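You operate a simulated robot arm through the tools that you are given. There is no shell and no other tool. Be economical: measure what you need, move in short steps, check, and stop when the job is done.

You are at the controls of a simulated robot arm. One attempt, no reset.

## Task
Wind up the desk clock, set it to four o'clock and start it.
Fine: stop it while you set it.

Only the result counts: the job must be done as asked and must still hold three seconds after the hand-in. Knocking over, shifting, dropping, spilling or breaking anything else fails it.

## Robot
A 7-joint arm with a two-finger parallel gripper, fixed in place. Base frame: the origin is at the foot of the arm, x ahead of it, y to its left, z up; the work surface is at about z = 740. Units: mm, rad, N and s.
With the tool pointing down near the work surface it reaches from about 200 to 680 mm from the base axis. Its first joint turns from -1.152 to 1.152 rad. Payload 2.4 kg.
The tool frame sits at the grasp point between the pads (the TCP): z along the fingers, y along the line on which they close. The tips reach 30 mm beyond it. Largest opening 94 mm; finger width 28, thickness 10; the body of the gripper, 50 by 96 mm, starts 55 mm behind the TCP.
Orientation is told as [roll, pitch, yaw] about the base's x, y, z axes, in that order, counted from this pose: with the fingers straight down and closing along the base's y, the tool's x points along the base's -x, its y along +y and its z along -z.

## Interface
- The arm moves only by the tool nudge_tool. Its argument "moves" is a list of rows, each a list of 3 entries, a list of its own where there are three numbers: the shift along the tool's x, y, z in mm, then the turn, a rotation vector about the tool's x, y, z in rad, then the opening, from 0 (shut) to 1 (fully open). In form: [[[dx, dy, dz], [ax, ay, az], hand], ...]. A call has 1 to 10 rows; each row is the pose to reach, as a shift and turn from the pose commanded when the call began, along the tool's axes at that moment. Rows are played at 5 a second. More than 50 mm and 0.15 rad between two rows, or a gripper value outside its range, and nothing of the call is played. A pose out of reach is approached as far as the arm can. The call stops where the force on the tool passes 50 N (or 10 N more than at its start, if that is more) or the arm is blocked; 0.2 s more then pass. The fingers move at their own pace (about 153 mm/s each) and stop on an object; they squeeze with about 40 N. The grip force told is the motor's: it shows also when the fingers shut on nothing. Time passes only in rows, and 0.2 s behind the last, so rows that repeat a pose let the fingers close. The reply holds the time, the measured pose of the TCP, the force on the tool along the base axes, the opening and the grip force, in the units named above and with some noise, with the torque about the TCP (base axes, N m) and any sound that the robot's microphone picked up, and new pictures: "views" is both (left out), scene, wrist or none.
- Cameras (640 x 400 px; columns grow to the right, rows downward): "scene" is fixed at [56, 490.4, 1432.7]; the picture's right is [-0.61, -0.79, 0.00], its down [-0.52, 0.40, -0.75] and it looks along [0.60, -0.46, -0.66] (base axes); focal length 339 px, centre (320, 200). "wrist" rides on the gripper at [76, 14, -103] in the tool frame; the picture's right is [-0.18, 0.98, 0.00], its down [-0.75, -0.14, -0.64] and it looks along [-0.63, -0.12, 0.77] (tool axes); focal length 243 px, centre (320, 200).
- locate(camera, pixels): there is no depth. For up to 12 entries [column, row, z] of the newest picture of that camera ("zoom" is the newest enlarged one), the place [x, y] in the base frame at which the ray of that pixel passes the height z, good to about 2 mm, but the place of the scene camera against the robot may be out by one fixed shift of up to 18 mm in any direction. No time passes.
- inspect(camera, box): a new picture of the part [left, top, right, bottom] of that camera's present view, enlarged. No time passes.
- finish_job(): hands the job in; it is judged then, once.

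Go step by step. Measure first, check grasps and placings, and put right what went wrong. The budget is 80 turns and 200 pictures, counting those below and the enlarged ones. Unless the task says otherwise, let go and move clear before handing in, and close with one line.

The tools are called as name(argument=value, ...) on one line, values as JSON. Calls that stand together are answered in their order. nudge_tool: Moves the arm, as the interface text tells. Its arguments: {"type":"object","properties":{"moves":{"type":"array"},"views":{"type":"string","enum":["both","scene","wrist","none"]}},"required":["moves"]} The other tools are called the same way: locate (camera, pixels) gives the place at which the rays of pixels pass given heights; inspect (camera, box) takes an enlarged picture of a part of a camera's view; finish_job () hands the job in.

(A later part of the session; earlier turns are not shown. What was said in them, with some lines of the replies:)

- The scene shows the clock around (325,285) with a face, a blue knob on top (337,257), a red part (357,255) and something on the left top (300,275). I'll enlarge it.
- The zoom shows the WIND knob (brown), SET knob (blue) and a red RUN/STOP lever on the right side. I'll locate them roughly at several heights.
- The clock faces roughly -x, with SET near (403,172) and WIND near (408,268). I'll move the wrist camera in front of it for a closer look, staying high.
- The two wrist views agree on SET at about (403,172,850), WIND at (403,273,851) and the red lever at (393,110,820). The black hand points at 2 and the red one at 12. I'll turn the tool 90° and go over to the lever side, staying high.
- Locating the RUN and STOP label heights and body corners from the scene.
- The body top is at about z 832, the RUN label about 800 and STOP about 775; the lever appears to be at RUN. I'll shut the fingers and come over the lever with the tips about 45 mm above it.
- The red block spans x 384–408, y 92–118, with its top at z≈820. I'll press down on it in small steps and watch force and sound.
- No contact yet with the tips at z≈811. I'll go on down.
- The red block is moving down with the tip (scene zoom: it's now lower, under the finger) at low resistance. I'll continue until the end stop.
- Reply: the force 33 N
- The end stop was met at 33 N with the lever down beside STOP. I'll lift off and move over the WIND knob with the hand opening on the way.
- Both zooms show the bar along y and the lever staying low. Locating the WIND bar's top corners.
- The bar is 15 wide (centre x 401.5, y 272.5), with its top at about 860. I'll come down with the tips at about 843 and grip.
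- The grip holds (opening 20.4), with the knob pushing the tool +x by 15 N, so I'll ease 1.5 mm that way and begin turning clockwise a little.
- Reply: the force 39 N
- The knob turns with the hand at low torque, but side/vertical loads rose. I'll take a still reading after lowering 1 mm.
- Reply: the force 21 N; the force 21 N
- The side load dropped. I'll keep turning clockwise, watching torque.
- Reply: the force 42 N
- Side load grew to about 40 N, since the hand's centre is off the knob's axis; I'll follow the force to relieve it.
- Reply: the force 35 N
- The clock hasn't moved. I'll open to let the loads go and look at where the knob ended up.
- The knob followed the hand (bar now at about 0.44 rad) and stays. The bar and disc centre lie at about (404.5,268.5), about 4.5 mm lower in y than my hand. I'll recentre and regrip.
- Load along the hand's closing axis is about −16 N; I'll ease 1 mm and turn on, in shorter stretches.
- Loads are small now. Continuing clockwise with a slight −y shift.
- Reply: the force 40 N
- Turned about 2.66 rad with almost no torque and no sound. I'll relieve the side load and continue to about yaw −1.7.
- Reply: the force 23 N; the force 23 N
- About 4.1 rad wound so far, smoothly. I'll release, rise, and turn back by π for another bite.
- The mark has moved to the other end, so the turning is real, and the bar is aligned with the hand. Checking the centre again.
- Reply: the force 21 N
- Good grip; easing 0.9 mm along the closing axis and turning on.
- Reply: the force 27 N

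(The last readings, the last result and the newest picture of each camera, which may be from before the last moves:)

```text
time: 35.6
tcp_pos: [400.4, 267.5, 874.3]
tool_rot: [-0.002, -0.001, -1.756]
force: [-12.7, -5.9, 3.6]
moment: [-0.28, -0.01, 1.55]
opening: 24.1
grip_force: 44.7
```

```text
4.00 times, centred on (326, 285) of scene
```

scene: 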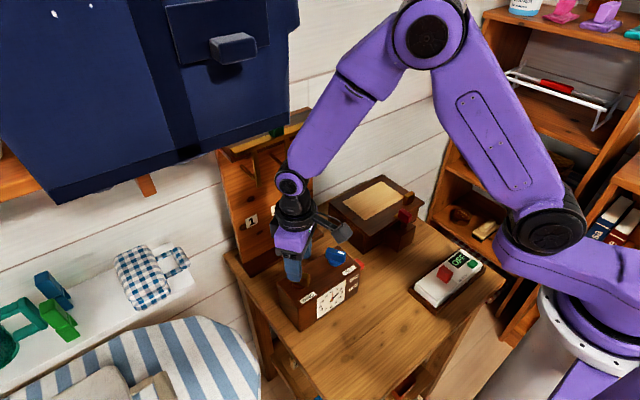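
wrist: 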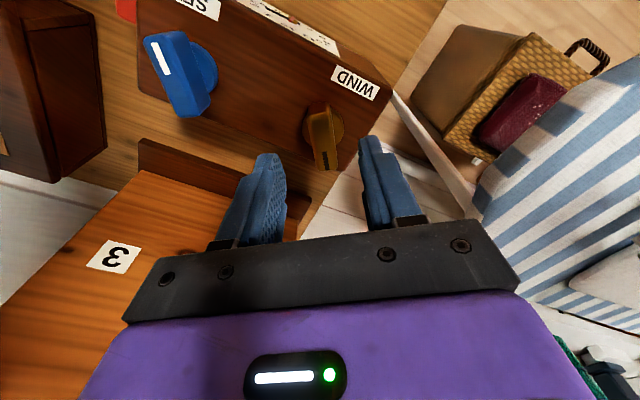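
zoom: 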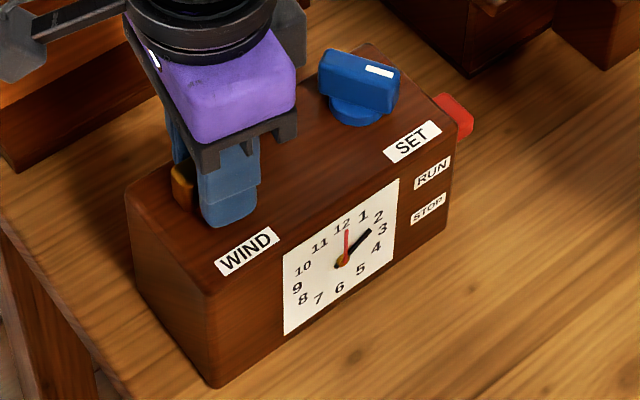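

Torque rose to 1.55 N m and the opening to 24: the end stop, fully wound after about one turn. I'll release, rise, and start going to the SET knob.

nudge_tool(moves=[[[0, 0, 0], [0, 0, -0.12], 0], [[0, 0, 0], [0, 0, -0.12], 0.5], [[0, 0, 0], [0, 0, -0.12], 0.5], [[0, 0, -30], [0, 0, -0.12], 0.5], [[0, 0, -60], [0, 0, -0.26], 0.5], [[-25, 5, -60], [0, 0, -0.4], 0.5], [[-50, 10, -60], [0, 0, -0.54], 0.5], [[-75, 15, -60], [0, 0, -0.68], 0.5], [[-93, 17.5, -60], [0, 0, -0.82], 0.5], [[-93, 17.5, -60], [0, 0, -0.96], 0.5]], views="none")

nudge_tool(moves=[[[0, 0, 0], [0, 0, -0.14], 0.5], [[0, 0, 0], [0, 0, -0.28], 0.5], [[0, 0, 0], [0, 0, -0.42], 0.5], [[0, 0, 0], [0, 0, -0.56], 0.5], [[0, 0, 0], [0, 0, -0.7], 0.5], [[0, 0, 0], [0, 0, -0.84], 0.5], [[0, 0, 0], [0, 0, -0.98], 0.5], [[0, 0, 0], [0, 0, -1.12], 0.5], [[0, 0, 0], [0, 0, -1.23], 0.5], [[0, 0, 0], [0, 0, -1.23], 0.5]])

inspect(camera="wrist", box=[220, 60, 412, 180])

inspect(camera="scene", box=[270, 235, 382, 335])

```text
time: 37.8
tcp_pos: [401.0, 173.7, 932.2]
tool_rot: [0.0, 0.002, -0.799]
force: [0.6, 0.0, 0.5]
moment: [-0.02, 0.01, 0.02]
opening: 47.2
grip_force: 0.0
```

```text
time: 40.0
tcp_pos: [400.8, 174.1, 933.5]
tool_rot: [0.001, 0.0, 0.43]
force: [0.0, 0.3, 0.3]
moment: [0.0, -0.03, -0.01]
opening: 47.1
grip_force: 0.0
```

scene: 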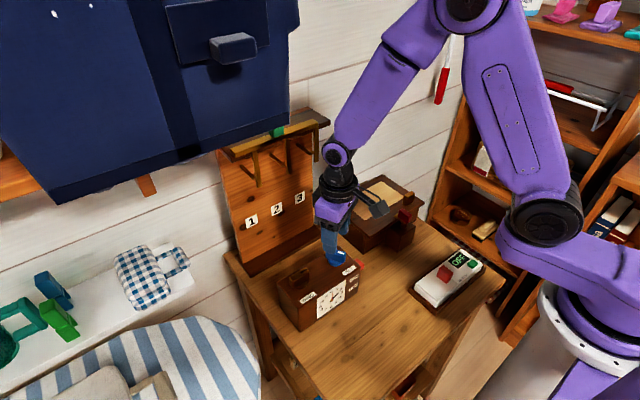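
wrist: 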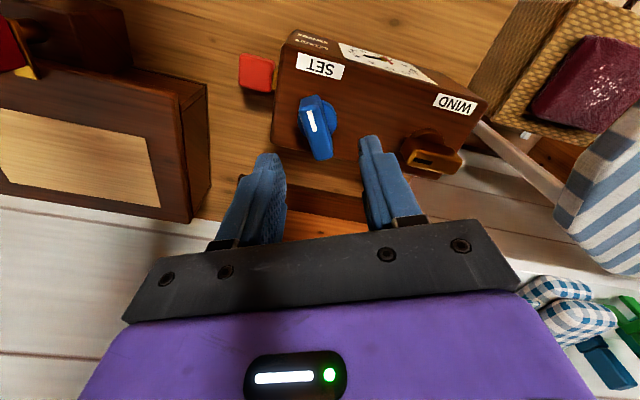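

```text
3.33 times, centred on (316, 120) of wrist
```

zoom: 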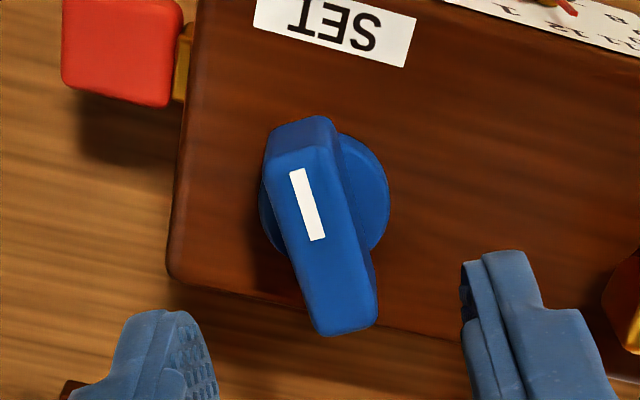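

```text
4.00 times, centred on (326, 285) of scene
```

zoom: 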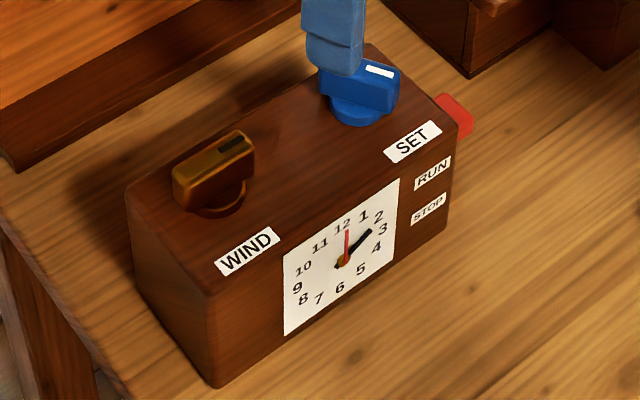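

WIND is back at its starting angle after one full turn. Measuring the SET bar.

locate(camera="wrist", pixels=[[300.4, 108, 862], [320.5, 103.5, 862], [315.4, 159.9, 862], [332.5, 156, 862], [298, 123, 838], [336.4, 117, 838]])

```text
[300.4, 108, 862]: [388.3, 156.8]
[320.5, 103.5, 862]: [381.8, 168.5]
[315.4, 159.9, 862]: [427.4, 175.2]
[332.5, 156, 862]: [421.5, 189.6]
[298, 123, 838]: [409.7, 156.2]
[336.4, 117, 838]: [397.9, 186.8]
```

nudge_tool(moves=[[[-0.8, -3.5, 30], [0, 0, -0.03], 0.5], [[-0.8, -3.5, 59.7], [0, 0, -0.03], 0.5], [[-0.8, -3.5, 59.7], [0, 0, -0.03], 0.5], [[-0.8, -3.5, 59.7], [0, 0, -0.03], 0], [[-0.8, -3.5, 59.7], [0, 0, -0.03], 0], [[-0.8, -3.5, 59.7], [0, 0, -0.03], 0]], views="none")

```text
time: 41.4
tcp_pos: [403.8, 172.9, 873.3]
tool_rot: [-0.001, 0.0, 0.463]
force: [-8.7, 25.1, -15.0]
moment: [0.52, -0.92, -0.06]
opening: 20.4
grip_force: 44.9
```

Gripped; easing +1.3 mm on the closing axis and turning clockwise 0.3 rad to learn the hand ratio.

nudge_tool(moves=[[[0, 1.3, 0.5], [0, 0, 0], 0], [[0, 1.3, 0.5], [0, 0, 0.1], 0], [[0, 1.3, 0.5], [0, 0, 0.2], 0], [[0, 1.3, 0.5], [0, 0, 0.3], 0]], views="none")

inspect(camera="scene", box=[310, 270, 370, 320])

```text
time: 42.4
tcp_pos: [403.8, 171.6, 874.1]
tool_rot: [0.0, -0.001, 0.156]
force: [-4.1, 18.4, 2.4]
moment: [0.03, -0.39, -0.03]
opening: 20.3
grip_force: 45.1
```

```text
8.00 times, centred on (340, 295) of scene
```

zoom: 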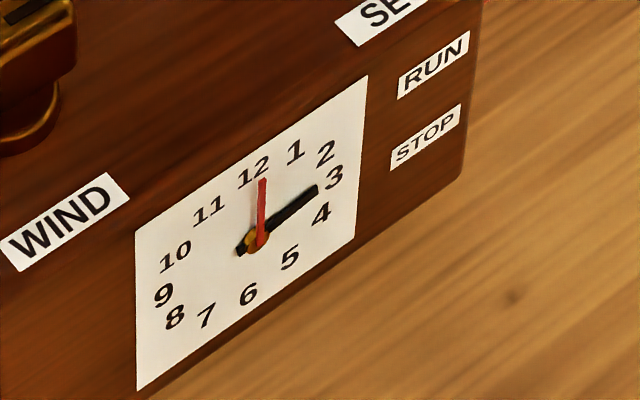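

The black hand moved from ~59° to ~80° (tip at (317,190)), roughly 1:1 with the knob. Another 0.5 rad, then check.

nudge_tool(moves=[[[0, 0.9, 0], [0, 0, 0.1], 0], [[0, 0.9, 0], [0, 0, 0.2], 0], [[0, 0.9, 0], [0, 0, 0.3], 0], [[0, 0.9, 0], [0, 0, 0.4], 0], [[0, 0.9, 0], [0, 0, 0.5], 0]], views="none")

inspect(camera="scene", box=[310, 270, 370, 320])

```text
time: 43.6
tcp_pos: [402.9, 171.5, 873.9]
tool_rot: [0.001, -0.002, -0.346]
force: [6.8, -4.1, 18.4]
moment: [-0.1, -0.12, 0.0]
opening: 20.5
grip_force: 44.8
```

```text
8.00 times, centred on (340, 295) of scene
```

zoom: 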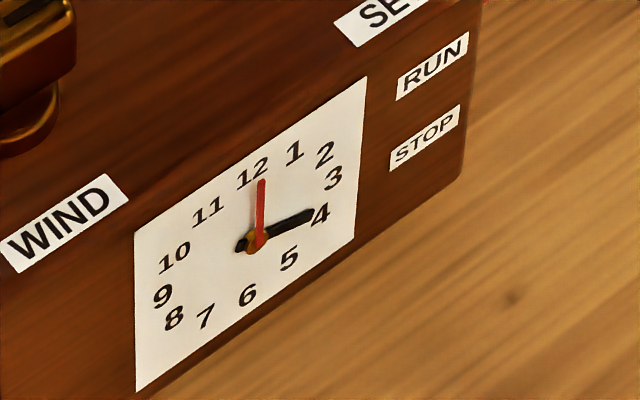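

The hand is now at ~107° (tip (312,213)). I'll turn 0.23 rad more.

nudge_tool(moves=[[[0, 0, -0.5], [0, 0, 0.08], 0], [[0, 0, -0.5], [0, 0, 0.16], 0], [[0, 0, -0.5], [0, 0, 0.23], 0], [[0, 0, -0.5], [0, 0, 0.23], 0]], views="wrist")

inspect(camera="scene", box=[318, 275, 360, 310])

```text
time: 44.6
tcp_pos: [402.9, 170.3, 875.0]
tool_rot: [-0.002, 0.001, -0.578]
force: [14.2, -28.0, -5.7]
moment: [-0.52, -0.84, 0.01]
opening: 20.5
grip_force: 44.8
```

wrist: 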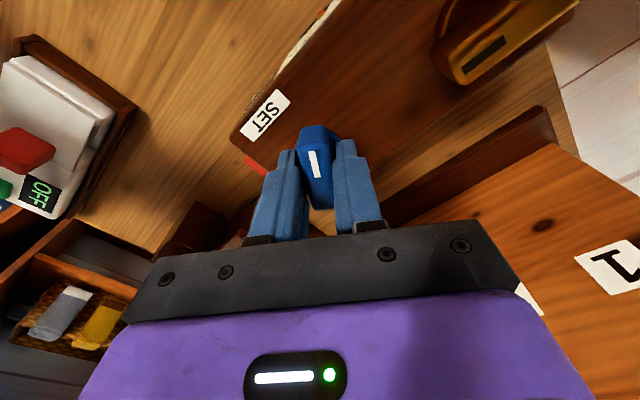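

```text
11.43 times, centred on (339, 292) of scene
```

zoom: 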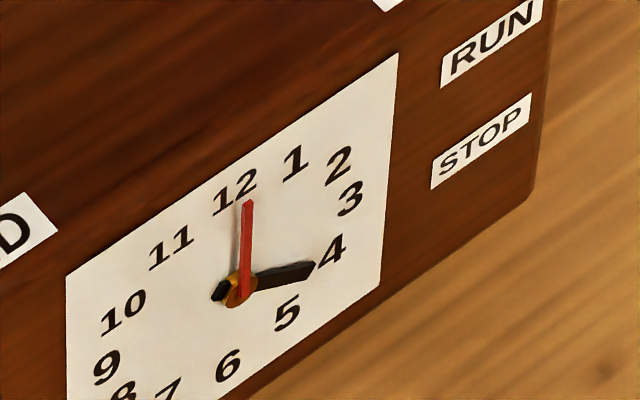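

The hand line (218,293)–(315,266) computes to ~120°, i.e. 4 o'clock, with the red hand at 12. I'll relieve the load, release and rise.

nudge_tool(moves=[[[-1.2, -0.8, 0], [0, 0, 0], 0], [[-1.2, -0.8, 0], [0, 0, 0], 0], [[-1.2, -0.8, 0], [0, 0, 0], 0.5], [[-1.2, -0.8, 0], [0, 0, 0], 0.5], [[-1.2, -0.8, -25], [0, 0, 0], 0.5], [[-1.2, -0.8, -65], [0, 0, 0], 0.5], [[-1.2, -0.8, -65], [0, 0, 0], 0.5]])

inspect(camera="scene", box=[318, 275, 360, 310])

```text
time: 46.2
tcp_pos: [404.4, 169.3, 937.8]
tool_rot: [0.0, 0.0, -0.571]
force: [-0.3, -0.1, -0.2]
moment: [-0.01, 0.03, 0.03]
opening: 47.0
grip_force: 0.1
```

scene: 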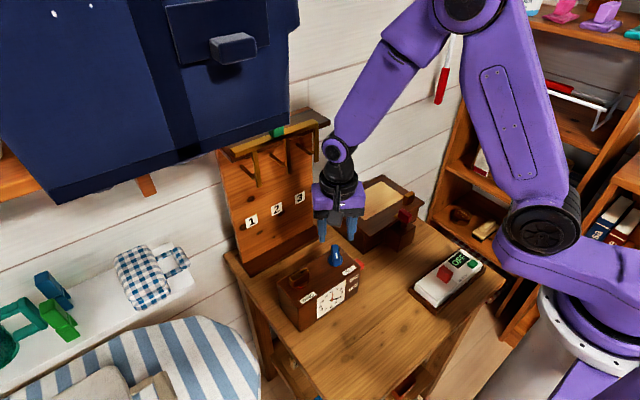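
wrist: 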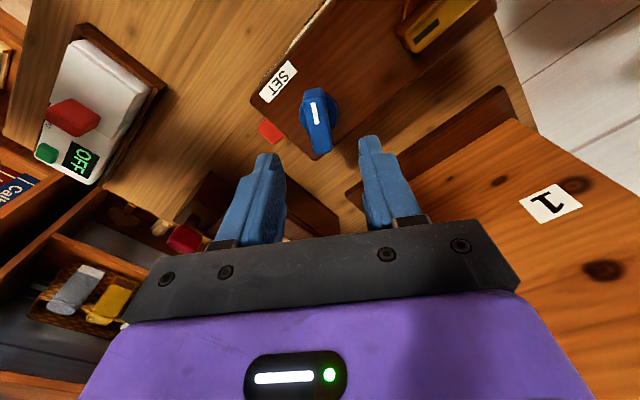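

```text
11.43 times, centred on (339, 292) of scene
```

zoom: 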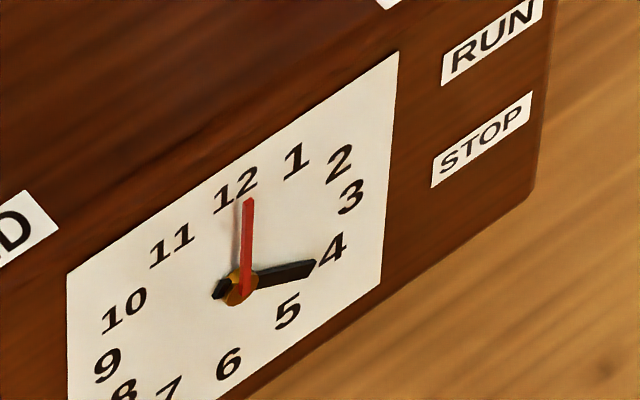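

It still reads 4:00. Now to the lever: turning to yaw +1.57 (camera away from the clock) and moving above the red block.

nudge_tool(moves=[[[-6, -12, 0], [0, 0, -0.14], 0.5], [[-12, -25, 0], [0, 0, -0.28], 0.5], [[-18, -37, 0], [0, 0, -0.42], 0.5], [[-24, -50, 0], [0, 0, -0.56], 0.5], [[-30, -62.6, 0], [0, 0, -0.7], 0.5], [[-30, -62.6, 0], [0, 0, -0.84], 0.5], [[-30, -62.6, 0], [0, 0, -0.98], 0.5], [[-30, -62.6, 0], [0, 0, -1.12], 0.5], [[-30, -62.6, 0], [0, 0, -1.26], 0.5], [[-30, -62.6, 0], [0, 0, -1.4], 0.5]], views="none")

nudge_tool(moves=[[[0, 0, 0], [0, 0, -0.14], 0.5], [[0, 0, 0], [0, 0, -0.28], 0.5], [[0, 0, 0], [0, 0, -0.42], 0.5], [[0, 0, 0], [0, 0, -0.56], 0.5], [[0, 0, 0], [0, 0, -0.7], 0.5], [[0, 0, 0], [0, 0, -0.741], 0.5], [[0, 0, 0], [0, 0, -0.741], 0.5]])

inspect(camera="wrist", box=[240, 80, 400, 180])

```text
time: 48.4
tcp_pos: [394.4, 102.4, 938.5]
tool_rot: [0.0, 0.001, 0.832]
force: [-0.4, -0.4, 0.0]
moment: [-0.04, 0.02, 0.0]
opening: 47.0
grip_force: 0.1
```

```text
time: 50.0
tcp_pos: [394.6, 101.8, 937.1]
tool_rot: [0.0, 0.0, 1.571]
force: [-0.3, 0.2, 0.5]
moment: [-0.01, 0.01, -0.02]
opening: 47.1
grip_force: 0.0
```

scene: 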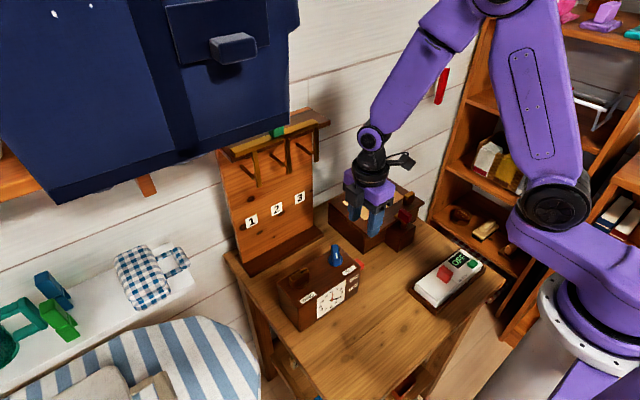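
wrist: 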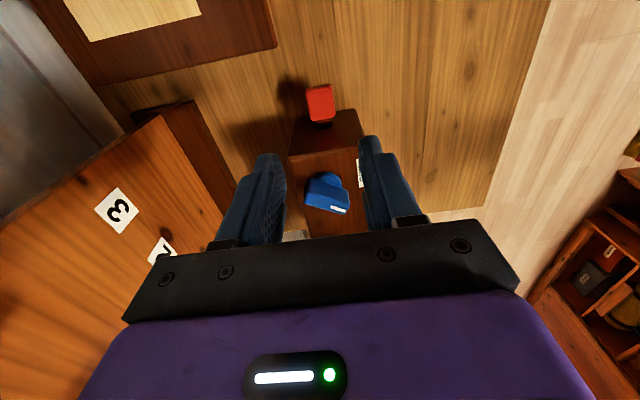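

```text
4.00 times, centred on (320, 130) of wrist
```

zoom: 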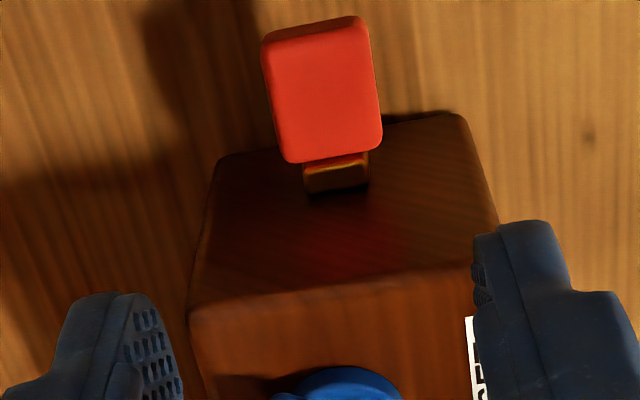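

locate(camera="wrist", pixels=[[306.25, 91.25, 784], [330.5, 87.5, 784], [312.5, 120.5, 784], [335, 117.5, 784], [326, 127, 780]])

```text
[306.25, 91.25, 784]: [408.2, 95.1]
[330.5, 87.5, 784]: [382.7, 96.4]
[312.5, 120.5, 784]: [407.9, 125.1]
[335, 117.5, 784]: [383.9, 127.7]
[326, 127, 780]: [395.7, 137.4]
```

The block is centred at x 395.7, y 95–126, 25 wide. I'll descend astride it to TCP z≈788 without closing.

nudge_tool(moves=[[[-5, -1.1, 40], [0, 0, 0], 0.55], [[-5, -1.1, 80], [0, 0, 0], 0.55], [[-5, -1.1, 115], [0, 0, 0], 0.55], [[-5, -1.1, 135], [0, 0, 0], 0.55], [[-5, -1.1, 148], [0, 0, 0], 0.55], [[-5, -1.1, 148], [0, 0, 0], 0.55]])

inspect(camera="wrist", box=[240, 100, 400, 200])

inspect(camera="scene", box=[300, 230, 400, 310])

```text
time: 51.4
tcp_pos: [396.1, 108.5, 791.8]
tool_rot: [0.003, 0.001, 1.571]
force: [0.0, 0.1, 0.3]
moment: [0.03, -0.03, 0.01]
opening: 51.7
grip_force: 0.0
```

scene: 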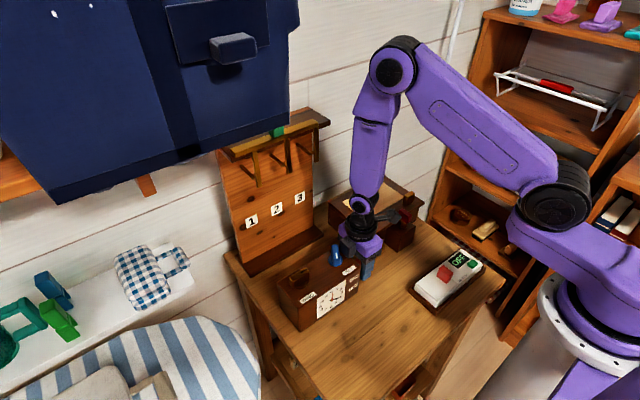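
wrist: 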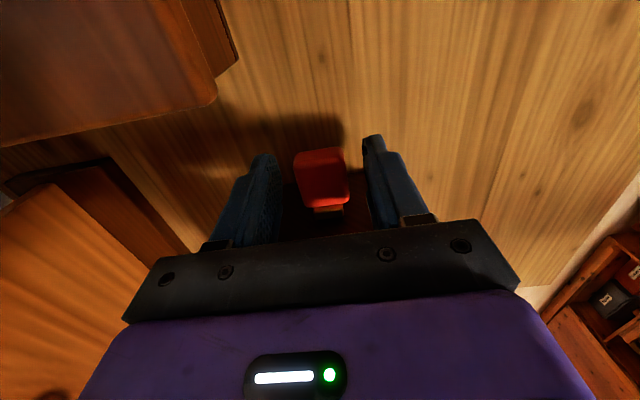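

```text
4.00 times, centred on (320, 150) of wrist
```

zoom: 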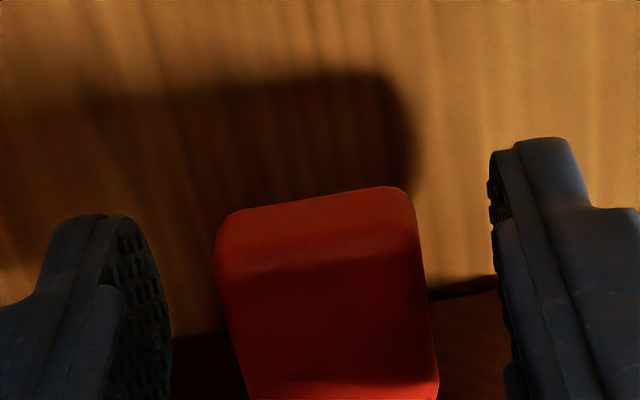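

```text
5.00 times, centred on (350, 270) of scene
```

zoom: 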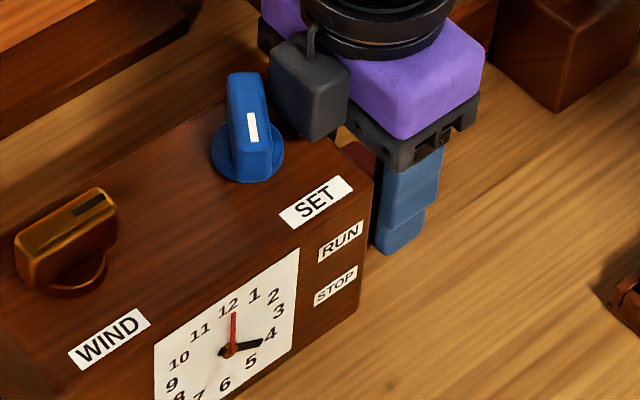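

The block sits centred between the fingers. I'll close on it.

nudge_tool(moves=[[[0, 0, 2], [0, 0, 0], 0.4], [[0, 0, 2], [0, 0, 0], 0.3], [[0, 0, 2], [0, 0, 0], 0.2], [[0, 0, 2], [0, 0, 0], 0.2]], views="none")

```text
time: 52.4
tcp_pos: [395.8, 107.3, 790.1]
tool_rot: [0.001, 0.001, 1.572]
force: [-5.0, 1.4, 0.8]
moment: [-0.01, 0.01, 0.02]
opening: 31.5
grip_force: 45.3
```

Gripped (31.5 mm, 45 N) with little side load. Raising it gently.

nudge_tool(moves=[[[0, 0, -4], [0, 0, 0], 0.2], [[0, 0, -8], [0, 0, 0], 0.2], [[0, 0, -12], [0, 0, 0], 0.2], [[0, 0, -16], [0, 0, 0], 0.2], [[0, 0, -20], [0, 0, 0], 0.2], [[0, 0, -23], [0, 0, 0], 0.2]], views="none")

inspect(camera="scene", box=[300, 230, 400, 310])

```text
time: 53.8
tcp_pos: [395.1, 107.9, 810.7]
tool_rot: [0.002, 0.001, 1.567]
force: [-7.6, 2.1, -0.4]
moment: [0.11, 0.03, 0.24]
opening: 31.4
grip_force: 45.7
```

```text
5.00 times, centred on (350, 270) of scene
```

zoom: 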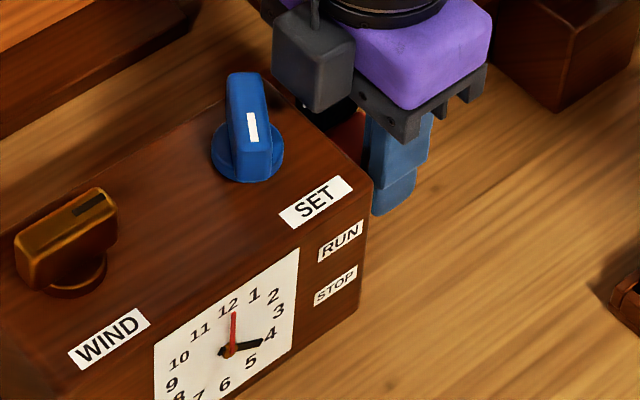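

It rises freely with the hand. Continuing to the upper stop.

nudge_tool(moves=[[[0, 0, -3], [0, 0, 0], 0.2], [[0, 0, -5], [0, 0, 0], 0.2], [[0, 0, -7], [0, 0, 0], 0.2], [[0, 0, -9], [0, 0, 0], 0.2], [[0, 0, -11], [0, 0, 0], 0.2]], views="none")

inspect(camera="scene", box=[300, 230, 400, 310])

```text
time: 55.0
tcp_pos: [395.9, 107.2, 821.4]
tool_rot: [0.003, -0.002, 1.566]
force: [-8.9, -8.5, -0.6]
moment: [-0.02, 0.01, 0.25]
opening: 31.2
grip_force: 45.2
```

```text
5.00 times, centred on (350, 270) of scene
```

zoom: 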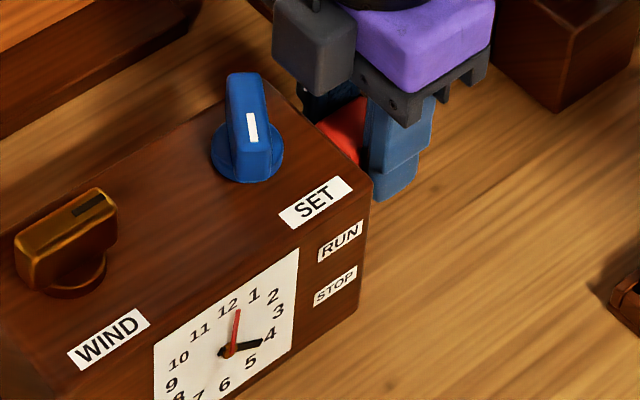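

The red hand has started to move off 12 — the clock is running. I'll push on to the stop.

nudge_tool(moves=[[[0, 0, -2], [0, 0, 0], 0.2], [[0, 0, -4], [0, 0, 0], 0.2], [[0, 0, -5], [0, 0, 0], 0.2], [[0, 0, -6], [0, 0, 0], 0.2]], views="none")

inspect(camera="scene", box=[300, 230, 400, 310])

```text
time: 56.0
tcp_pos: [395.0, 107.8, 829.3]
tool_rot: [0.003, 0.002, 1.571]
force: [-9.9, -13.2, -5.4]
moment: [-0.76, 0.28, 0.02]
opening: 26.5
grip_force: 44.9
```

```text
5.00 times, centred on (350, 270) of scene
```

zoom: 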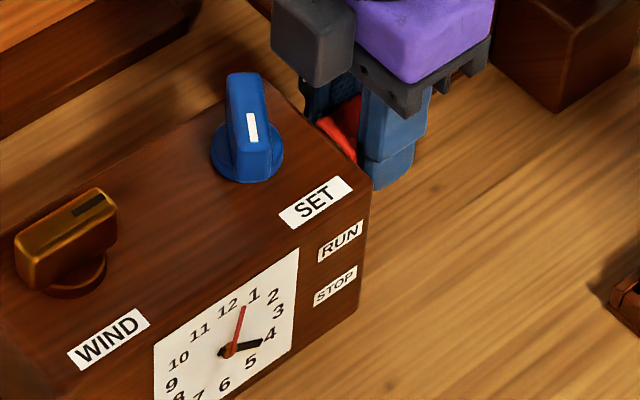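

The grip slipped at the upper stop, so the lever is at RUN and the red hand keeps moving. Releasing and moving clear upward.

nudge_tool(moves=[[[0, 0, 0], [0, 0, 0], 0.55], [[0, 0, 0], [0, 0, 0], 0.55], [[5, 0, -40], [0, 0, 0], 0.55], [[5, 0, -85], [0, 0, 0], 0.55], [[15, 0, -130], [0, 0, 0], 0.55], [[30, 0, -150], [0, 0, 0], 0.55]])

inspect(camera="scene", box=[300, 235, 380, 305])

inspect(camera="scene", box=[318, 275, 360, 310])

```text
time: 57.4
tcp_pos: [396.6, 79.7, 977.6]
tool_rot: [0.0, -0.001, 1.57]
force: [0.7, -0.9, 0.2]
moment: [-0.01, 0.0, -0.06]
opening: 51.9
grip_force: 0.1
```

scene: 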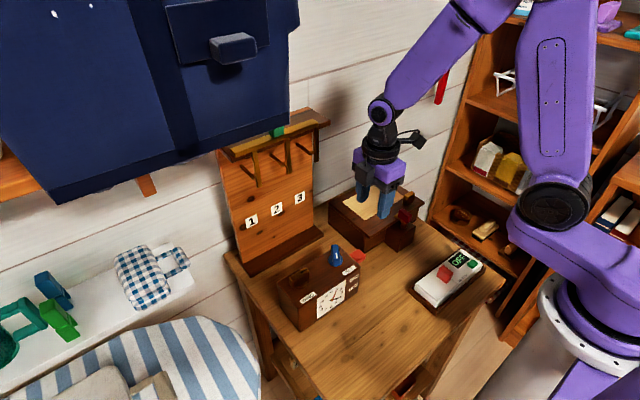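
wrist: 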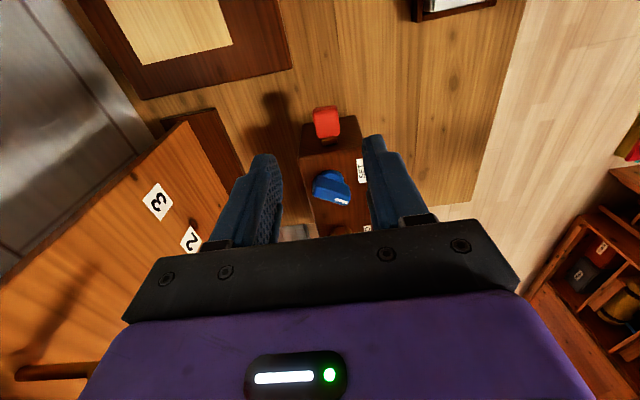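

```text
5.71 times, centred on (340, 270) of scene
```

zoom: 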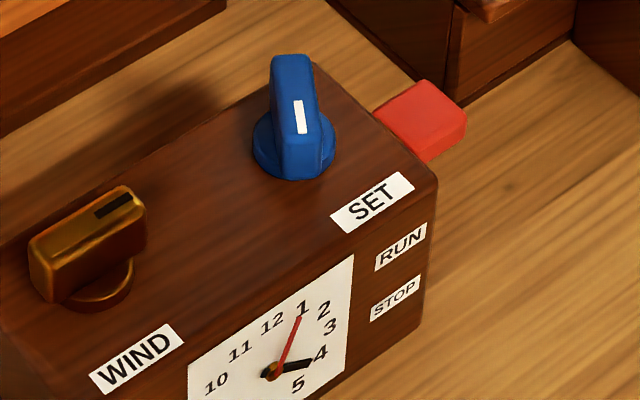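

```text
11.43 times, centred on (339, 292) of scene
```

zoom: 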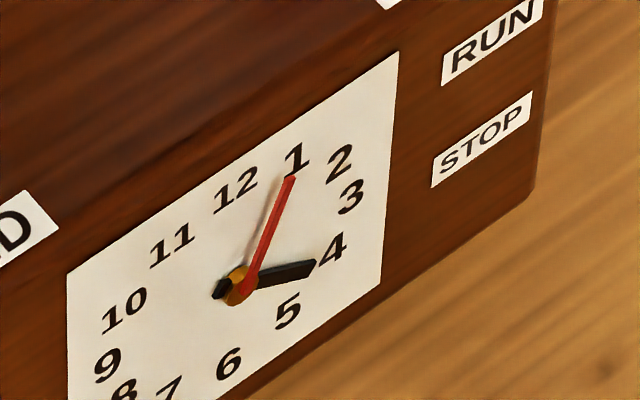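

The black hand is at 4, the red hand is sweeping (now at 1), the lever is up at RUN and the hand is clear. I'm handing in.

finish_job()

```text
The job is handed in.
```

The desk clock is fully wound, was stopped while I set it to four o'clock, and is now running with the lever at RUN.
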